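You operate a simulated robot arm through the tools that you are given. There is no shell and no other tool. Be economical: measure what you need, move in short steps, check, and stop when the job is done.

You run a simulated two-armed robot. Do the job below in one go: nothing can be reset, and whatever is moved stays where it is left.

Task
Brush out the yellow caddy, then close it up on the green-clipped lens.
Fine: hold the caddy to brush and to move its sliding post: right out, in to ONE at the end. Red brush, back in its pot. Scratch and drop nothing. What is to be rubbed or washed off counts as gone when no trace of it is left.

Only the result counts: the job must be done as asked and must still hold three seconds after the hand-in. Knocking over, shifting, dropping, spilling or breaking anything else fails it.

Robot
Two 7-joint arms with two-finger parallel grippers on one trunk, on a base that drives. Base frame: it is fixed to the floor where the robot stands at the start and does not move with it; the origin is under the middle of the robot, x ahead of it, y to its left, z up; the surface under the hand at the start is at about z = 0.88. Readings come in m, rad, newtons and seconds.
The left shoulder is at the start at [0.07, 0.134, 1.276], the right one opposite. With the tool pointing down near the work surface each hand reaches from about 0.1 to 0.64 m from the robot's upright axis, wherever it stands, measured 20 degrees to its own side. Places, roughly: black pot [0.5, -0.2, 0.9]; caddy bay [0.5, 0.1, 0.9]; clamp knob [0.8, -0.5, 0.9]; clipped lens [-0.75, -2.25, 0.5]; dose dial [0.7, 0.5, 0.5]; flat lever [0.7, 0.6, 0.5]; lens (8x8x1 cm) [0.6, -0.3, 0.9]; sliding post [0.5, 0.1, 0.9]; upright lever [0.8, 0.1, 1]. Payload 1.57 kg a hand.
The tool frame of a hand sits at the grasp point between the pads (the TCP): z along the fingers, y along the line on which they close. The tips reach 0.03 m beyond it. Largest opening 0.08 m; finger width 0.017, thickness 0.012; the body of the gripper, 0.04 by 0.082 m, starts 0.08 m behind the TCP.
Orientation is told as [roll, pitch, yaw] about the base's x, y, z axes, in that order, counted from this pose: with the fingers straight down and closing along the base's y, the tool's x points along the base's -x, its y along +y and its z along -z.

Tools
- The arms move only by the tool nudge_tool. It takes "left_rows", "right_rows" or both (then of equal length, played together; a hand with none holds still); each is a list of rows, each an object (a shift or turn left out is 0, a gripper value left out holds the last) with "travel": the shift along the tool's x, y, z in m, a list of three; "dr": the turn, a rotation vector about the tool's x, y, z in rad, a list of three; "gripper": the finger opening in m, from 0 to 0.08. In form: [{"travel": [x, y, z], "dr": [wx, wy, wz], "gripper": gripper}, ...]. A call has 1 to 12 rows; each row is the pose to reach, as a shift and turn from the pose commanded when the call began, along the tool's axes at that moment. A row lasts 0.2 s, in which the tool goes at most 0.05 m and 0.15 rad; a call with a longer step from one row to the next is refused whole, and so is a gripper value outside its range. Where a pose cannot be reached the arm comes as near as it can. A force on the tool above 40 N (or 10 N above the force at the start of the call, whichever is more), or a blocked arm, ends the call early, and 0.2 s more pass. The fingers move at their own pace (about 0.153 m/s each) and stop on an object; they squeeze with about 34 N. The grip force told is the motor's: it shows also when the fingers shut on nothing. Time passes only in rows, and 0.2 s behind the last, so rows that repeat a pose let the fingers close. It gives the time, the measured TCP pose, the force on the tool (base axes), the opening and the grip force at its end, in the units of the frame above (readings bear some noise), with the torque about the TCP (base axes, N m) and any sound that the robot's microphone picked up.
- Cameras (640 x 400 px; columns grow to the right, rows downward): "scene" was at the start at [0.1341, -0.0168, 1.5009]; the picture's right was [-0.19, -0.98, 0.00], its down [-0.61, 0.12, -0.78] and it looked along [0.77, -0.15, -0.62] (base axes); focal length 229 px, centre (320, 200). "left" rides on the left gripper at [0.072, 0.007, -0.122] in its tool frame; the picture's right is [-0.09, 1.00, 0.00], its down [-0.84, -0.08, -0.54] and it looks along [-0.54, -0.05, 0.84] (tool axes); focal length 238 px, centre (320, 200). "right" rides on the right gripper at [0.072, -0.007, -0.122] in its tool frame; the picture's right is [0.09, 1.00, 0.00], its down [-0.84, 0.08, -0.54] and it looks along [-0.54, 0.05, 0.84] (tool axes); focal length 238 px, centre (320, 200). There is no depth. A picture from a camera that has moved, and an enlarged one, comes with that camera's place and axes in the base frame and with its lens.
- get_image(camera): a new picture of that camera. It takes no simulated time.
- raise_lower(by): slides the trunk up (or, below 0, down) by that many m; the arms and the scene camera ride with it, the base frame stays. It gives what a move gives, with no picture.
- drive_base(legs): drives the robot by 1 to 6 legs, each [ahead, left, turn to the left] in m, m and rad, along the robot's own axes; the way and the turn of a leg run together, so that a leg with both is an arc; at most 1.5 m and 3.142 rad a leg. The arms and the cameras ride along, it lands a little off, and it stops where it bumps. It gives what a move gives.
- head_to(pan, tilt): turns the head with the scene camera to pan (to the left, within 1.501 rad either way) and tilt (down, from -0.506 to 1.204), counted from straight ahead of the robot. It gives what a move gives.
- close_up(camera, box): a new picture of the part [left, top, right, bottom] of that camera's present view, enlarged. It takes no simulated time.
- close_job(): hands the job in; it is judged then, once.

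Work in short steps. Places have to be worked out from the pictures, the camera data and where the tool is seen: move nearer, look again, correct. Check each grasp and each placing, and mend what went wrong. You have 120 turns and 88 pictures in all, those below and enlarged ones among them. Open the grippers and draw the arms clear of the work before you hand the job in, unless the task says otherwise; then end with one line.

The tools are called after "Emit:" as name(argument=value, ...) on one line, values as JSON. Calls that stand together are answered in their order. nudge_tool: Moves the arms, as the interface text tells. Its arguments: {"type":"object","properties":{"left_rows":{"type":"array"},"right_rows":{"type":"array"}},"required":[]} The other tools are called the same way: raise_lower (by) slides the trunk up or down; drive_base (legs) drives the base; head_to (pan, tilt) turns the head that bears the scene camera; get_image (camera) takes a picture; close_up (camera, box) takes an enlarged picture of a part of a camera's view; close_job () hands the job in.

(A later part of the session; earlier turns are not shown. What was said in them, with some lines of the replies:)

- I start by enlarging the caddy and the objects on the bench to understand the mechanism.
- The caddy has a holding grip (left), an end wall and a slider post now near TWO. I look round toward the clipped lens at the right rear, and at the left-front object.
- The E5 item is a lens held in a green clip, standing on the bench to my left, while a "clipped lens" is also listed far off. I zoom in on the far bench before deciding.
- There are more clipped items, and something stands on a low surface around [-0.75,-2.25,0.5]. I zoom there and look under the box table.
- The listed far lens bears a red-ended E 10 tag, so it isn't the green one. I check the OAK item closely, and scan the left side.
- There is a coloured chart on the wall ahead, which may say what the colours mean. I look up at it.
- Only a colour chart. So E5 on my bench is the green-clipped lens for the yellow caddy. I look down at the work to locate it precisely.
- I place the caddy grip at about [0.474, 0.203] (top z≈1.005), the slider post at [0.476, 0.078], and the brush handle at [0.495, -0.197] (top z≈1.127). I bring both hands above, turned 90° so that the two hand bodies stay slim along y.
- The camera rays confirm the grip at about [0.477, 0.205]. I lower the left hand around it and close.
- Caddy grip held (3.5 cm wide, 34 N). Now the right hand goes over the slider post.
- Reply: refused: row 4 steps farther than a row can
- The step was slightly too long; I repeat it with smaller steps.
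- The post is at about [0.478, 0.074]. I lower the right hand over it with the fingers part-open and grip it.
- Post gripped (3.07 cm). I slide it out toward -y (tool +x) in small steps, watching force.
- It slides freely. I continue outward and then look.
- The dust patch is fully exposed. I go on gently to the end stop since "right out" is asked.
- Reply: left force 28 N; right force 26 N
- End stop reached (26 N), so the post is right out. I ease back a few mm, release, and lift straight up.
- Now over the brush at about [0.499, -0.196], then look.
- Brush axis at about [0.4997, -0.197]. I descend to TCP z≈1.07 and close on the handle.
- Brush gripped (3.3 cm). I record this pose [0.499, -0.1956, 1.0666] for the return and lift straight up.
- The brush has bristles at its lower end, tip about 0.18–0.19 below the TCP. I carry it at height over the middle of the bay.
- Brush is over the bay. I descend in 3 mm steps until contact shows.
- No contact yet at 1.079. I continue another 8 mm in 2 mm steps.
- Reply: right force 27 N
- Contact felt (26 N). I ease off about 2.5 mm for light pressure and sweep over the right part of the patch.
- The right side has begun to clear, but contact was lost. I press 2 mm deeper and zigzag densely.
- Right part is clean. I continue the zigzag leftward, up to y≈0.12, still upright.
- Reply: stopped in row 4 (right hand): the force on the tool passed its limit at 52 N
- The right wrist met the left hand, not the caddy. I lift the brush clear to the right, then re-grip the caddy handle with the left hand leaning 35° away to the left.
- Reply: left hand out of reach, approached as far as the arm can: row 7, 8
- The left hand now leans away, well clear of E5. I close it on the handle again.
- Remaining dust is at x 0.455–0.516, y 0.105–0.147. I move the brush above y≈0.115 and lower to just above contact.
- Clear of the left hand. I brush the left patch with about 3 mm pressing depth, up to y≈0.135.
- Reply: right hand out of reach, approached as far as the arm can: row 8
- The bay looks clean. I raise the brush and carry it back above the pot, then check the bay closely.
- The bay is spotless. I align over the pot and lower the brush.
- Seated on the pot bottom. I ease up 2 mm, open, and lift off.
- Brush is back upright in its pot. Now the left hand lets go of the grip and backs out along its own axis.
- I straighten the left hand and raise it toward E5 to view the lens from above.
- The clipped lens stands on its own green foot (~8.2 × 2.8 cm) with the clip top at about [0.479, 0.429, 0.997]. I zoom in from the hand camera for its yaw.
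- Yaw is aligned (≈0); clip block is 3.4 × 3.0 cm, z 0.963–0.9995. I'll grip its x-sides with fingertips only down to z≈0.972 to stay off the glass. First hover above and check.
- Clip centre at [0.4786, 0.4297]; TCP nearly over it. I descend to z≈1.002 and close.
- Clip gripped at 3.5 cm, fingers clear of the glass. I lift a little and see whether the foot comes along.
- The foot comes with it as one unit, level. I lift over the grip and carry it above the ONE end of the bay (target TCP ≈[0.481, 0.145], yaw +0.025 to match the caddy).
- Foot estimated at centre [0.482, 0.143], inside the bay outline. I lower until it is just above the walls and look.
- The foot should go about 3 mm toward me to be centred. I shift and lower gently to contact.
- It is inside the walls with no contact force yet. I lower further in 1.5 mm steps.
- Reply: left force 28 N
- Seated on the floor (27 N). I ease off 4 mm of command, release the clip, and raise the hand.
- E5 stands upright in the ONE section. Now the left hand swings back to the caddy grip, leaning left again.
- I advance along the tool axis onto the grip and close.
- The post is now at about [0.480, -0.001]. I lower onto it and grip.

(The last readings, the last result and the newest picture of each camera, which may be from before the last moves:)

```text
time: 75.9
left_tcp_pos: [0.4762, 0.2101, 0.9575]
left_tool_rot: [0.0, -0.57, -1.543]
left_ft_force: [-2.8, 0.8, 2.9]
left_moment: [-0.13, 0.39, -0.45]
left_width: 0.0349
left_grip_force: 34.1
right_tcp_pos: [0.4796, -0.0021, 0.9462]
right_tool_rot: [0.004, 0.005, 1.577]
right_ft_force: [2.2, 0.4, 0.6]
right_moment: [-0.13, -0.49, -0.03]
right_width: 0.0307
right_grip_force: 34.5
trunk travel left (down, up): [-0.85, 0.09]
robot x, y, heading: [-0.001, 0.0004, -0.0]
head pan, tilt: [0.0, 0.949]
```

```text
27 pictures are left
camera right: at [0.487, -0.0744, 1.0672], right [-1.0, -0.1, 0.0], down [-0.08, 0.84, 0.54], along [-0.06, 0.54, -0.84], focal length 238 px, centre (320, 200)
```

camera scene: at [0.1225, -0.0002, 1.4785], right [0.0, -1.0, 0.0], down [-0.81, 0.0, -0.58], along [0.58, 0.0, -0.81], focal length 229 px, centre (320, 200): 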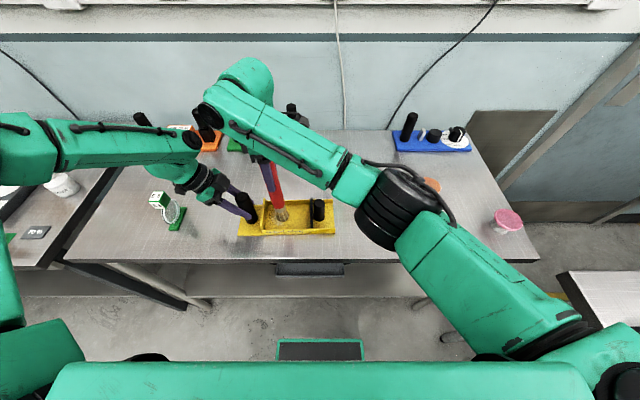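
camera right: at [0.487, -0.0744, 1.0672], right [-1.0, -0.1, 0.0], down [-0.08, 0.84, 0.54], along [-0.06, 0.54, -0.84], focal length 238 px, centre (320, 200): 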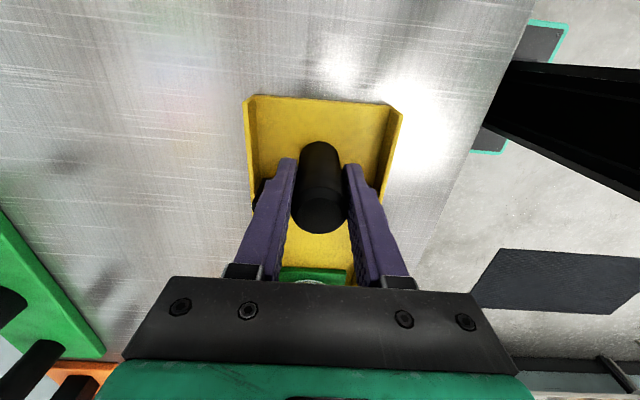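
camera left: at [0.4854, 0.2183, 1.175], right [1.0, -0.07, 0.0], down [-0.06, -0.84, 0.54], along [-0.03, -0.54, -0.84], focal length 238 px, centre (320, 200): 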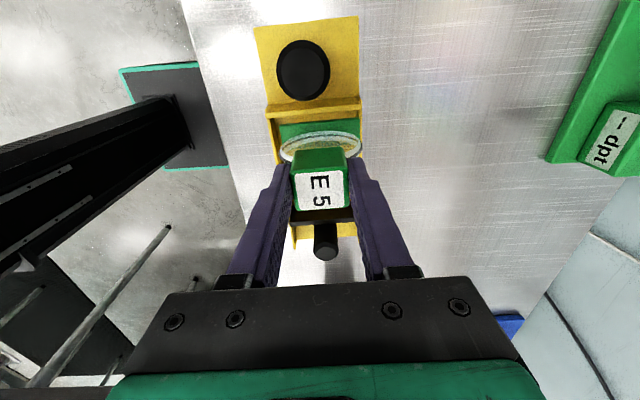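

Gripped. I push it in 6.5 cm first, slowly, following the caddy's slight yaw.

Emit:
nudge_tool(right_rows=[{"travel": [-0.01, 0.0002, 0]}, {"travel": [-0.02, 0.0005, 0]}, {"travel": [-0.03, 0.0008, 0]}, {"travel": [-0.04, 0.001, 0]}, {"travel": [-0.05, 0.0012, 0]}, {"travel": [-0.06, 0.0015, 0]}, {"travel": [-0.068, 0.0017, 0]}, {"travel": [-0.068, 0.0017, 0]}])

Emit:
close_up(camera="scene", box=[230, 160, 330, 240])

```text
time: 77.7
left_tcp_pos: [0.4763, 0.2095, 0.9586]
left_tool_rot: [0.0, -0.571, -1.545]
left_ft_force: [-2.2, 0.8, 6.1]
left_moment: [0.78, 0.19, -0.34]
left_width: 0.0349
left_grip_force: 34.5
right_tcp_pos: [0.4783, 0.0676, 0.9455]
right_tool_rot: [0.005, 0.003, 1.575]
right_ft_force: [4.1, -0.1, -2.7]
right_moment: [-1.05, -0.36, -0.11]
right_width: 0.0308
right_grip_force: 33.5
trunk travel left (down, up): [-0.85, 0.09]
robot x, y, heading: [0.0016, -0.002, 0.0]
head pan, tilt: [0.0, 0.949]
```

```text
5.00 times, centred on (280, 200) of scene
camera zoom: at [0.1225, -0.0002, 1.4785], right [0.0, -1.0, 0.0], down [-0.81, 0.0, -0.58], along [0.58, 0.0, -0.81], focal length 1145 px, centre (520, 200)
```

zoom: 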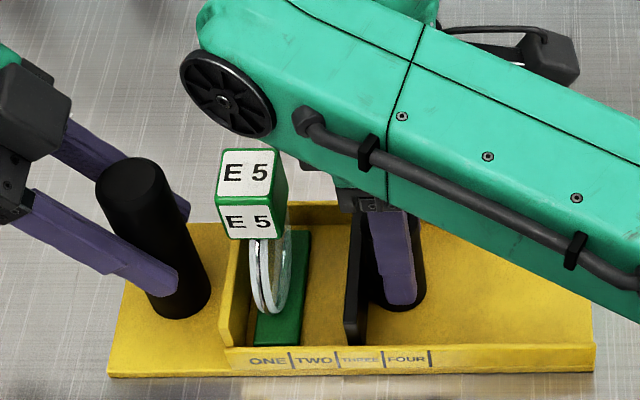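

Plate centre is at y≈0.0985; the ONE line is at y≈0.132. I push on 3 cm in small steps and check.

Emit:
nudge_tool(right_rows=[{"travel": [-0.006, 0.0002, 0]}, {"travel": [-0.012, 0.0004, 0]}, {"travel": [-0.018, 0.0005, 0]}, {"travel": [-0.023, 0.0006, 0]}, {"travel": [-0.026, 0.0007, 0]}, {"travel": [-0.028, 0.0007, 0]}, {"travel": [-0.028, 0.0007, 0]}])

Emit:
close_up(camera="scene", box=[230, 160, 330, 240])

```text
time: 79.3
left_tcp_pos: [0.4763, 0.2097, 0.9594]
left_tool_rot: [-0.001, -0.569, -1.542]
left_ft_force: [-2.4, 0.4, 4.9]
left_moment: [0.74, 0.33, -0.05]
left_width: 0.0349
left_grip_force: 34.0
right_tcp_pos: [0.4771, 0.0943, 0.9466]
right_tool_rot: [0.003, 0.003, 1.574]
right_ft_force: [2.5, -0.1, -1.3]
right_moment: [-0.86, -0.4, -0.2]
right_width: 0.0306
right_grip_force: 34.0
trunk travel left (down, up): [-0.85, 0.09]
robot x, y, heading: [0.0006, -0.0007, 0.003]
head pan, tilt: [0.0, 0.949]
```

```text
5.00 times, centred on (280, 200) of scene
camera zoom: at [0.1222, -0.0004, 1.4785], right [0.0, -1.0, 0.0], down [-0.81, 0.0, -0.58], along [0.58, 0.0, -0.81], focal length 1145 px, centre (520, 200)
```

zoom: 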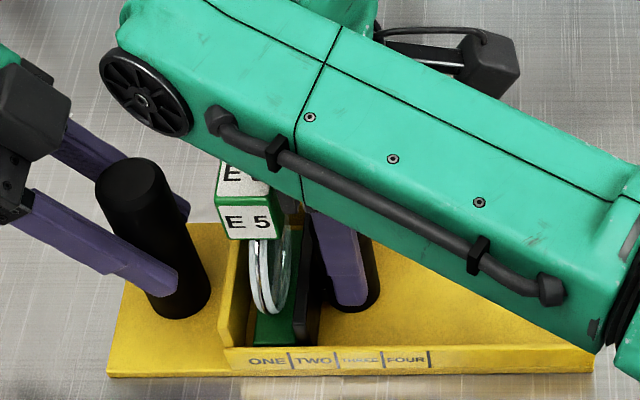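

Emit:
close_up(camera="scene", box=[265, 210, 305, 240])

```text
13.33 times, centred on (285, 225) of scene
camera zoom: at [0.1222, -0.0004, 1.4785], right [0.0, -1.0, 0.0], down [-0.81, 0.0, -0.58], along [0.58, 0.0, -0.81], focal length 3054 px, centre (787, -133)
```

zoom: 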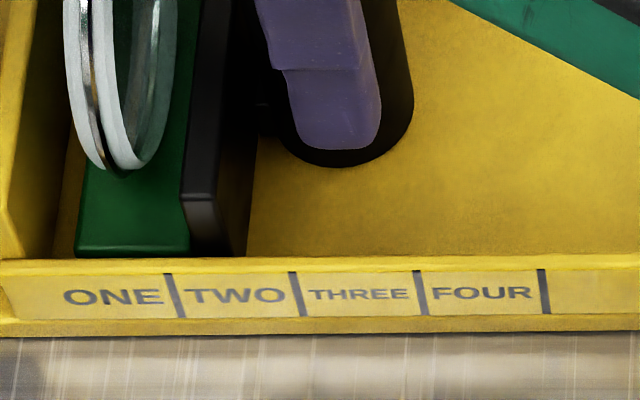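

The plate is now just touching the foot; it needs about 4–5 mm more to be centred on the ONE line, which brings the foot to the wall. I advance in 1 mm rows.

Emit:
nudge_tool(right_rows=[{"travel": [-0.001, 0, 0]}, {"travel": [-0.002, 0, 0]}, {"travel": [-0.003, 0, 0]}, {"travel": [-0.004, 0.0001, 0]}, {"travel": [-0.0045, 0.0001, 0]}, {"travel": [-0.0045, 0.0001, 0]}])

Emit:
close_up(camera="scene", box=[265, 210, 305, 240])

```text
time: 80.7
left_tcp_pos: [0.4764, 0.2094, 0.9585]
left_tool_rot: [0.001, -0.571, -1.545]
left_ft_force: [-0.2, 1.2, -0.4]
left_moment: [0.36, 0.13, -0.1]
left_width: 0.035
left_grip_force: 34.6
right_tcp_pos: [0.4779, 0.0995, 0.9444]
right_tool_rot: [0.004, 0.005, 1.575]
right_ft_force: [1.1, 0.4, 1.3]
right_moment: [0.28, -0.42, -0.03]
right_width: 0.0305
right_grip_force: 33.8
trunk travel left (down, up): [-0.85, 0.09]
robot x, y, heading: [-0.0032, -0.0026, -0.008]
head pan, tilt: [0.0, 0.949]
```

```text
13.33 times, centred on (285, 225) of scene
camera zoom: at [0.1226, -0.0003, 1.4785], right [0.0, -1.0, 0.0], down [-0.81, 0.0, -0.58], along [0.58, 0.0, -0.81], focal length 3054 px, centre (787, -133)
```

zoom: 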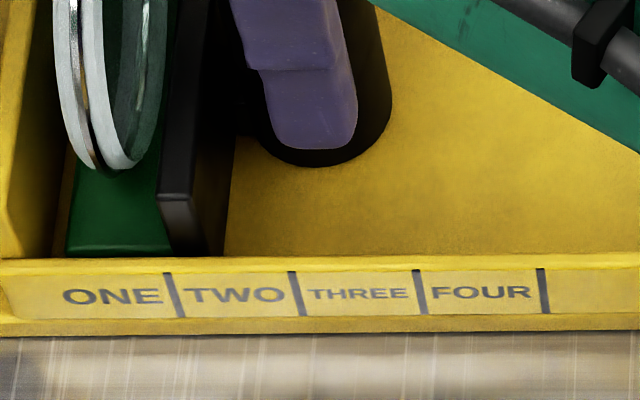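

The plate now looks centred on the ONE mark. I verify at higher zoom before releasing.

Emit:
close_up(camera="scene", box=[266, 218, 290, 234])

```text
16.00 times, centred on (278, 226) of scene
camera zoom: at [0.1226, -0.0003, 1.4785], right [0.0, -1.0, 0.0], down [-0.81, 0.0, -0.58], along [0.58, 0.0, -0.81], focal length 3664 px, centre (992, -216)
```

zoom: 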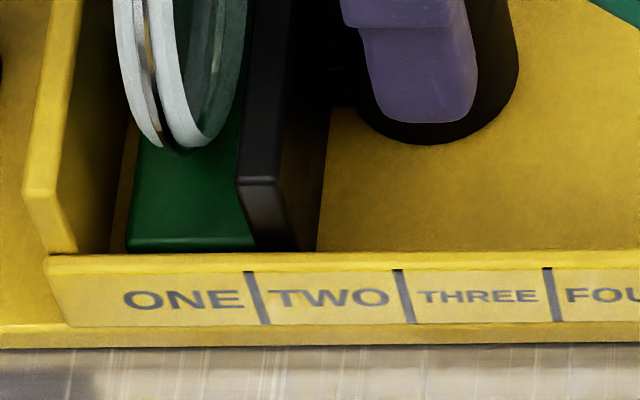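

The plate centre is about 1 mm short of the mark. I nudge 1 mm more, then release and rise straight up.

Emit:
nudge_tool(right_rows=[{"travel": [-0.001, 0, 0]}, {"travel": [-0.001, 0, 0]}, {"travel": [-0.001, 0, 0], "gripper": 0.045}, {"travel": [-0.001, 0, 0], "gripper": 0.06}, {"travel": [-0.001, 0, 0], "gripper": 0.06}, {"travel": [-0.001, 0, -0.03]}, {"travel": [-0.001, 0, -0.07]}, {"travel": [0.01, 0, -0.11]}, {"travel": [0.04, 0, -0.15]}, {"travel": [0.08, 0, -0.18]}, {"travel": [0.12, 0, -0.2]}, {"travel": [0.15, 0, -0.22]}])

Emit:
close_up(camera="scene", box=[266, 215, 298, 238])

Emit:
close_up(camera="scene", box=[220, 150, 360, 240])

```text
time: 83.3
left_tcp_pos: [0.4749, 0.2092, 0.9576]
left_tool_rot: [0.0, -0.571, -1.545]
left_ft_force: [-0.1, -0.6, 0.3]
left_moment: [-0.05, 0.06, 0.02]
left_width: 0.0347
left_grip_force: 34.3
right_tcp_pos: [0.4781, -0.0489, 1.1649]
right_tool_rot: [0.006, 0.004, 1.573]
right_ft_force: [0.5, 0.5, -1.0]
right_moment: [0.0, 0.01, 0.02]
right_width: 0.0601
right_grip_force: 0.0
trunk travel left (down, up): [-0.85, 0.09]
robot x, y, heading: [0.0008, 0.0009, -0.001]
head pan, tilt: [0.0, 0.949]
```

```text
16.00 times, centred on (282, 226) of scene
camera zoom: at [0.1224, -0.0015, 1.4784], right [0.0, -1.0, 0.0], down [-0.81, 0.0, -0.58], along [0.58, 0.0, -0.81], focal length 3664 px, centre (928, -224)
```

zoom: 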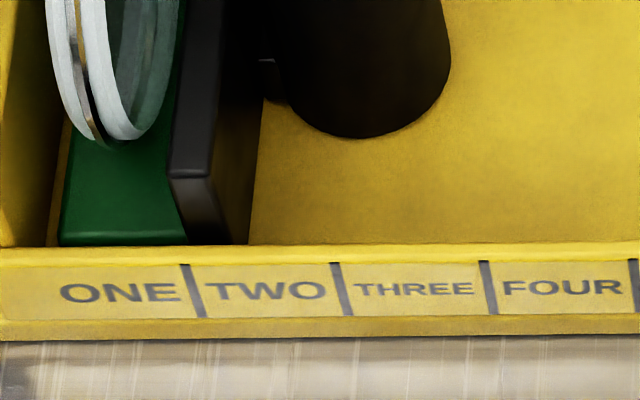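

```text
4.44 times, centred on (290, 195) of scene
camera zoom: at [0.1224, -0.0015, 1.4784], right [0.0, -1.0, 0.0], down [-0.81, 0.0, -0.58], along [0.58, 0.0, -0.81], focal length 1018 px, centre (453, 222)
```

zoom: 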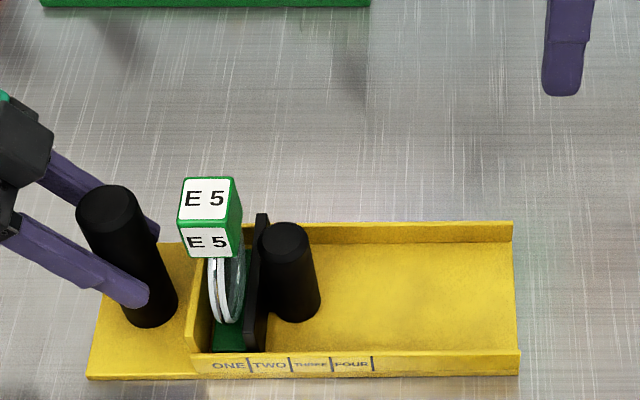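

The slider now sits on the ONE mark with the same alignment it had on TWO at the start. I release the grip with the left hand, back out, and raise both arms.

Emit:
nudge_tool(left_rows=[{"gripper": 0.05}, {"gripper": 0.08}, {"gripper": 0.08}, {"travel": [0, 0, -0.03]}, {"travel": [0, 0, -0.07]}, {"travel": [0, 0, -0.11]}, {"travel": [0, 0, -0.15]}, {"travel": [0, 0, -0.19]}, {"travel": [0, 0, -0.23]}], right_rows=[{}, {}, {}, {"travel": [0.02, 0, -0.03]}, {"travel": [0.04, 0, -0.06]}, {"travel": [0.06, 0, -0.09]}, {"travel": [0.08, 0, -0.1]}, {"travel": [0.08, 0, -0.1]}, {"travel": [0.08, 0, -0.1]}])

Emit:
get_image(camera="scene")

Emit:
close_up(camera="scene", box=[220, 150, 360, 240])

```text
time: 85.3
left_tcp_pos: [0.4736, 0.3332, 1.153]
left_tool_rot: [0.0, -0.57, -1.544]
left_ft_force: [-0.6, -0.7, -0.2]
left_moment: [-0.01, 0.0, 0.02]
left_width: 0.0801
left_grip_force: 0.0
right_tcp_pos: [0.4793, -0.1294, 1.2665]
right_tool_rot: [0.004, 0.005, 1.577]
right_ft_force: [-0.2, -0.1, 0.0]
right_moment: [-0.01, 0.02, 0.03]
right_width: 0.0601
right_grip_force: 0.1
trunk travel left (down, up): [-0.85, 0.09]
robot x, y, heading: [0.0003, -0.0018, 0.003]
head pan, tilt: [0.0, 0.949]
```

```text
19 pictures are left
camera scene: at [0.1219, 0.0003, 1.4785], right [0.0, -1.0, 0.0], down [-0.81, 0.0, -0.58], along [0.58, 0.0, -0.81], focal length 229 px, centre (320, 200)
```

scene: 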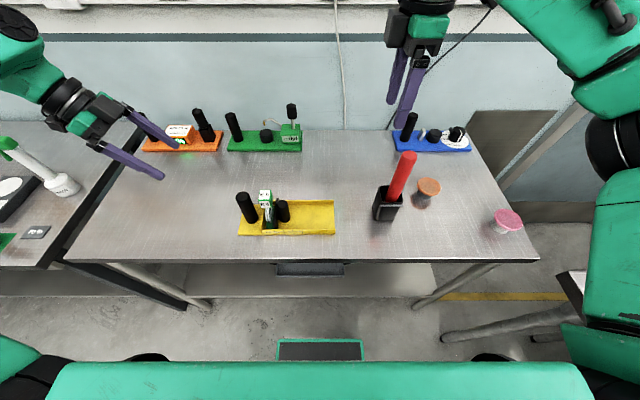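

```text
4.44 times, centred on (290, 195) of scene
camera zoom: at [0.1219, 0.0003, 1.4785], right [0.0, -1.0, 0.0], down [-0.81, 0.0, -0.58], along [0.58, 0.0, -0.81], focal length 1018 px, centre (453, 222)
```

zoom: 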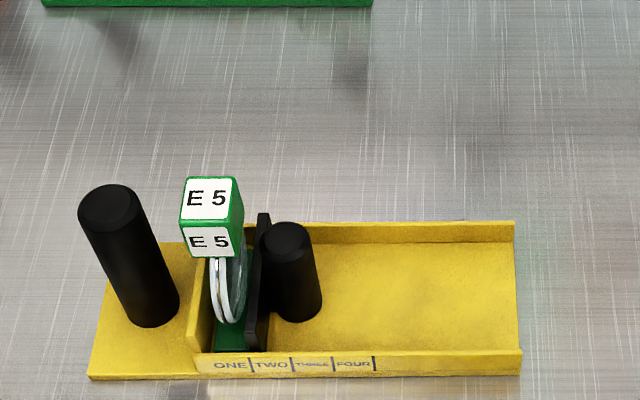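

The bay is clean, the brush is in its pot, E5 stands closed in at ONE, nothing else has moved, and both hands are open and clear. I hand in.

Emit:
close_job()

```text
The job is handed in.
```

I brushed the yellow caddy clean and put the red brush back in its pot. The green-clipped lens E5 is in the caddy, closed in with the post at ONE.
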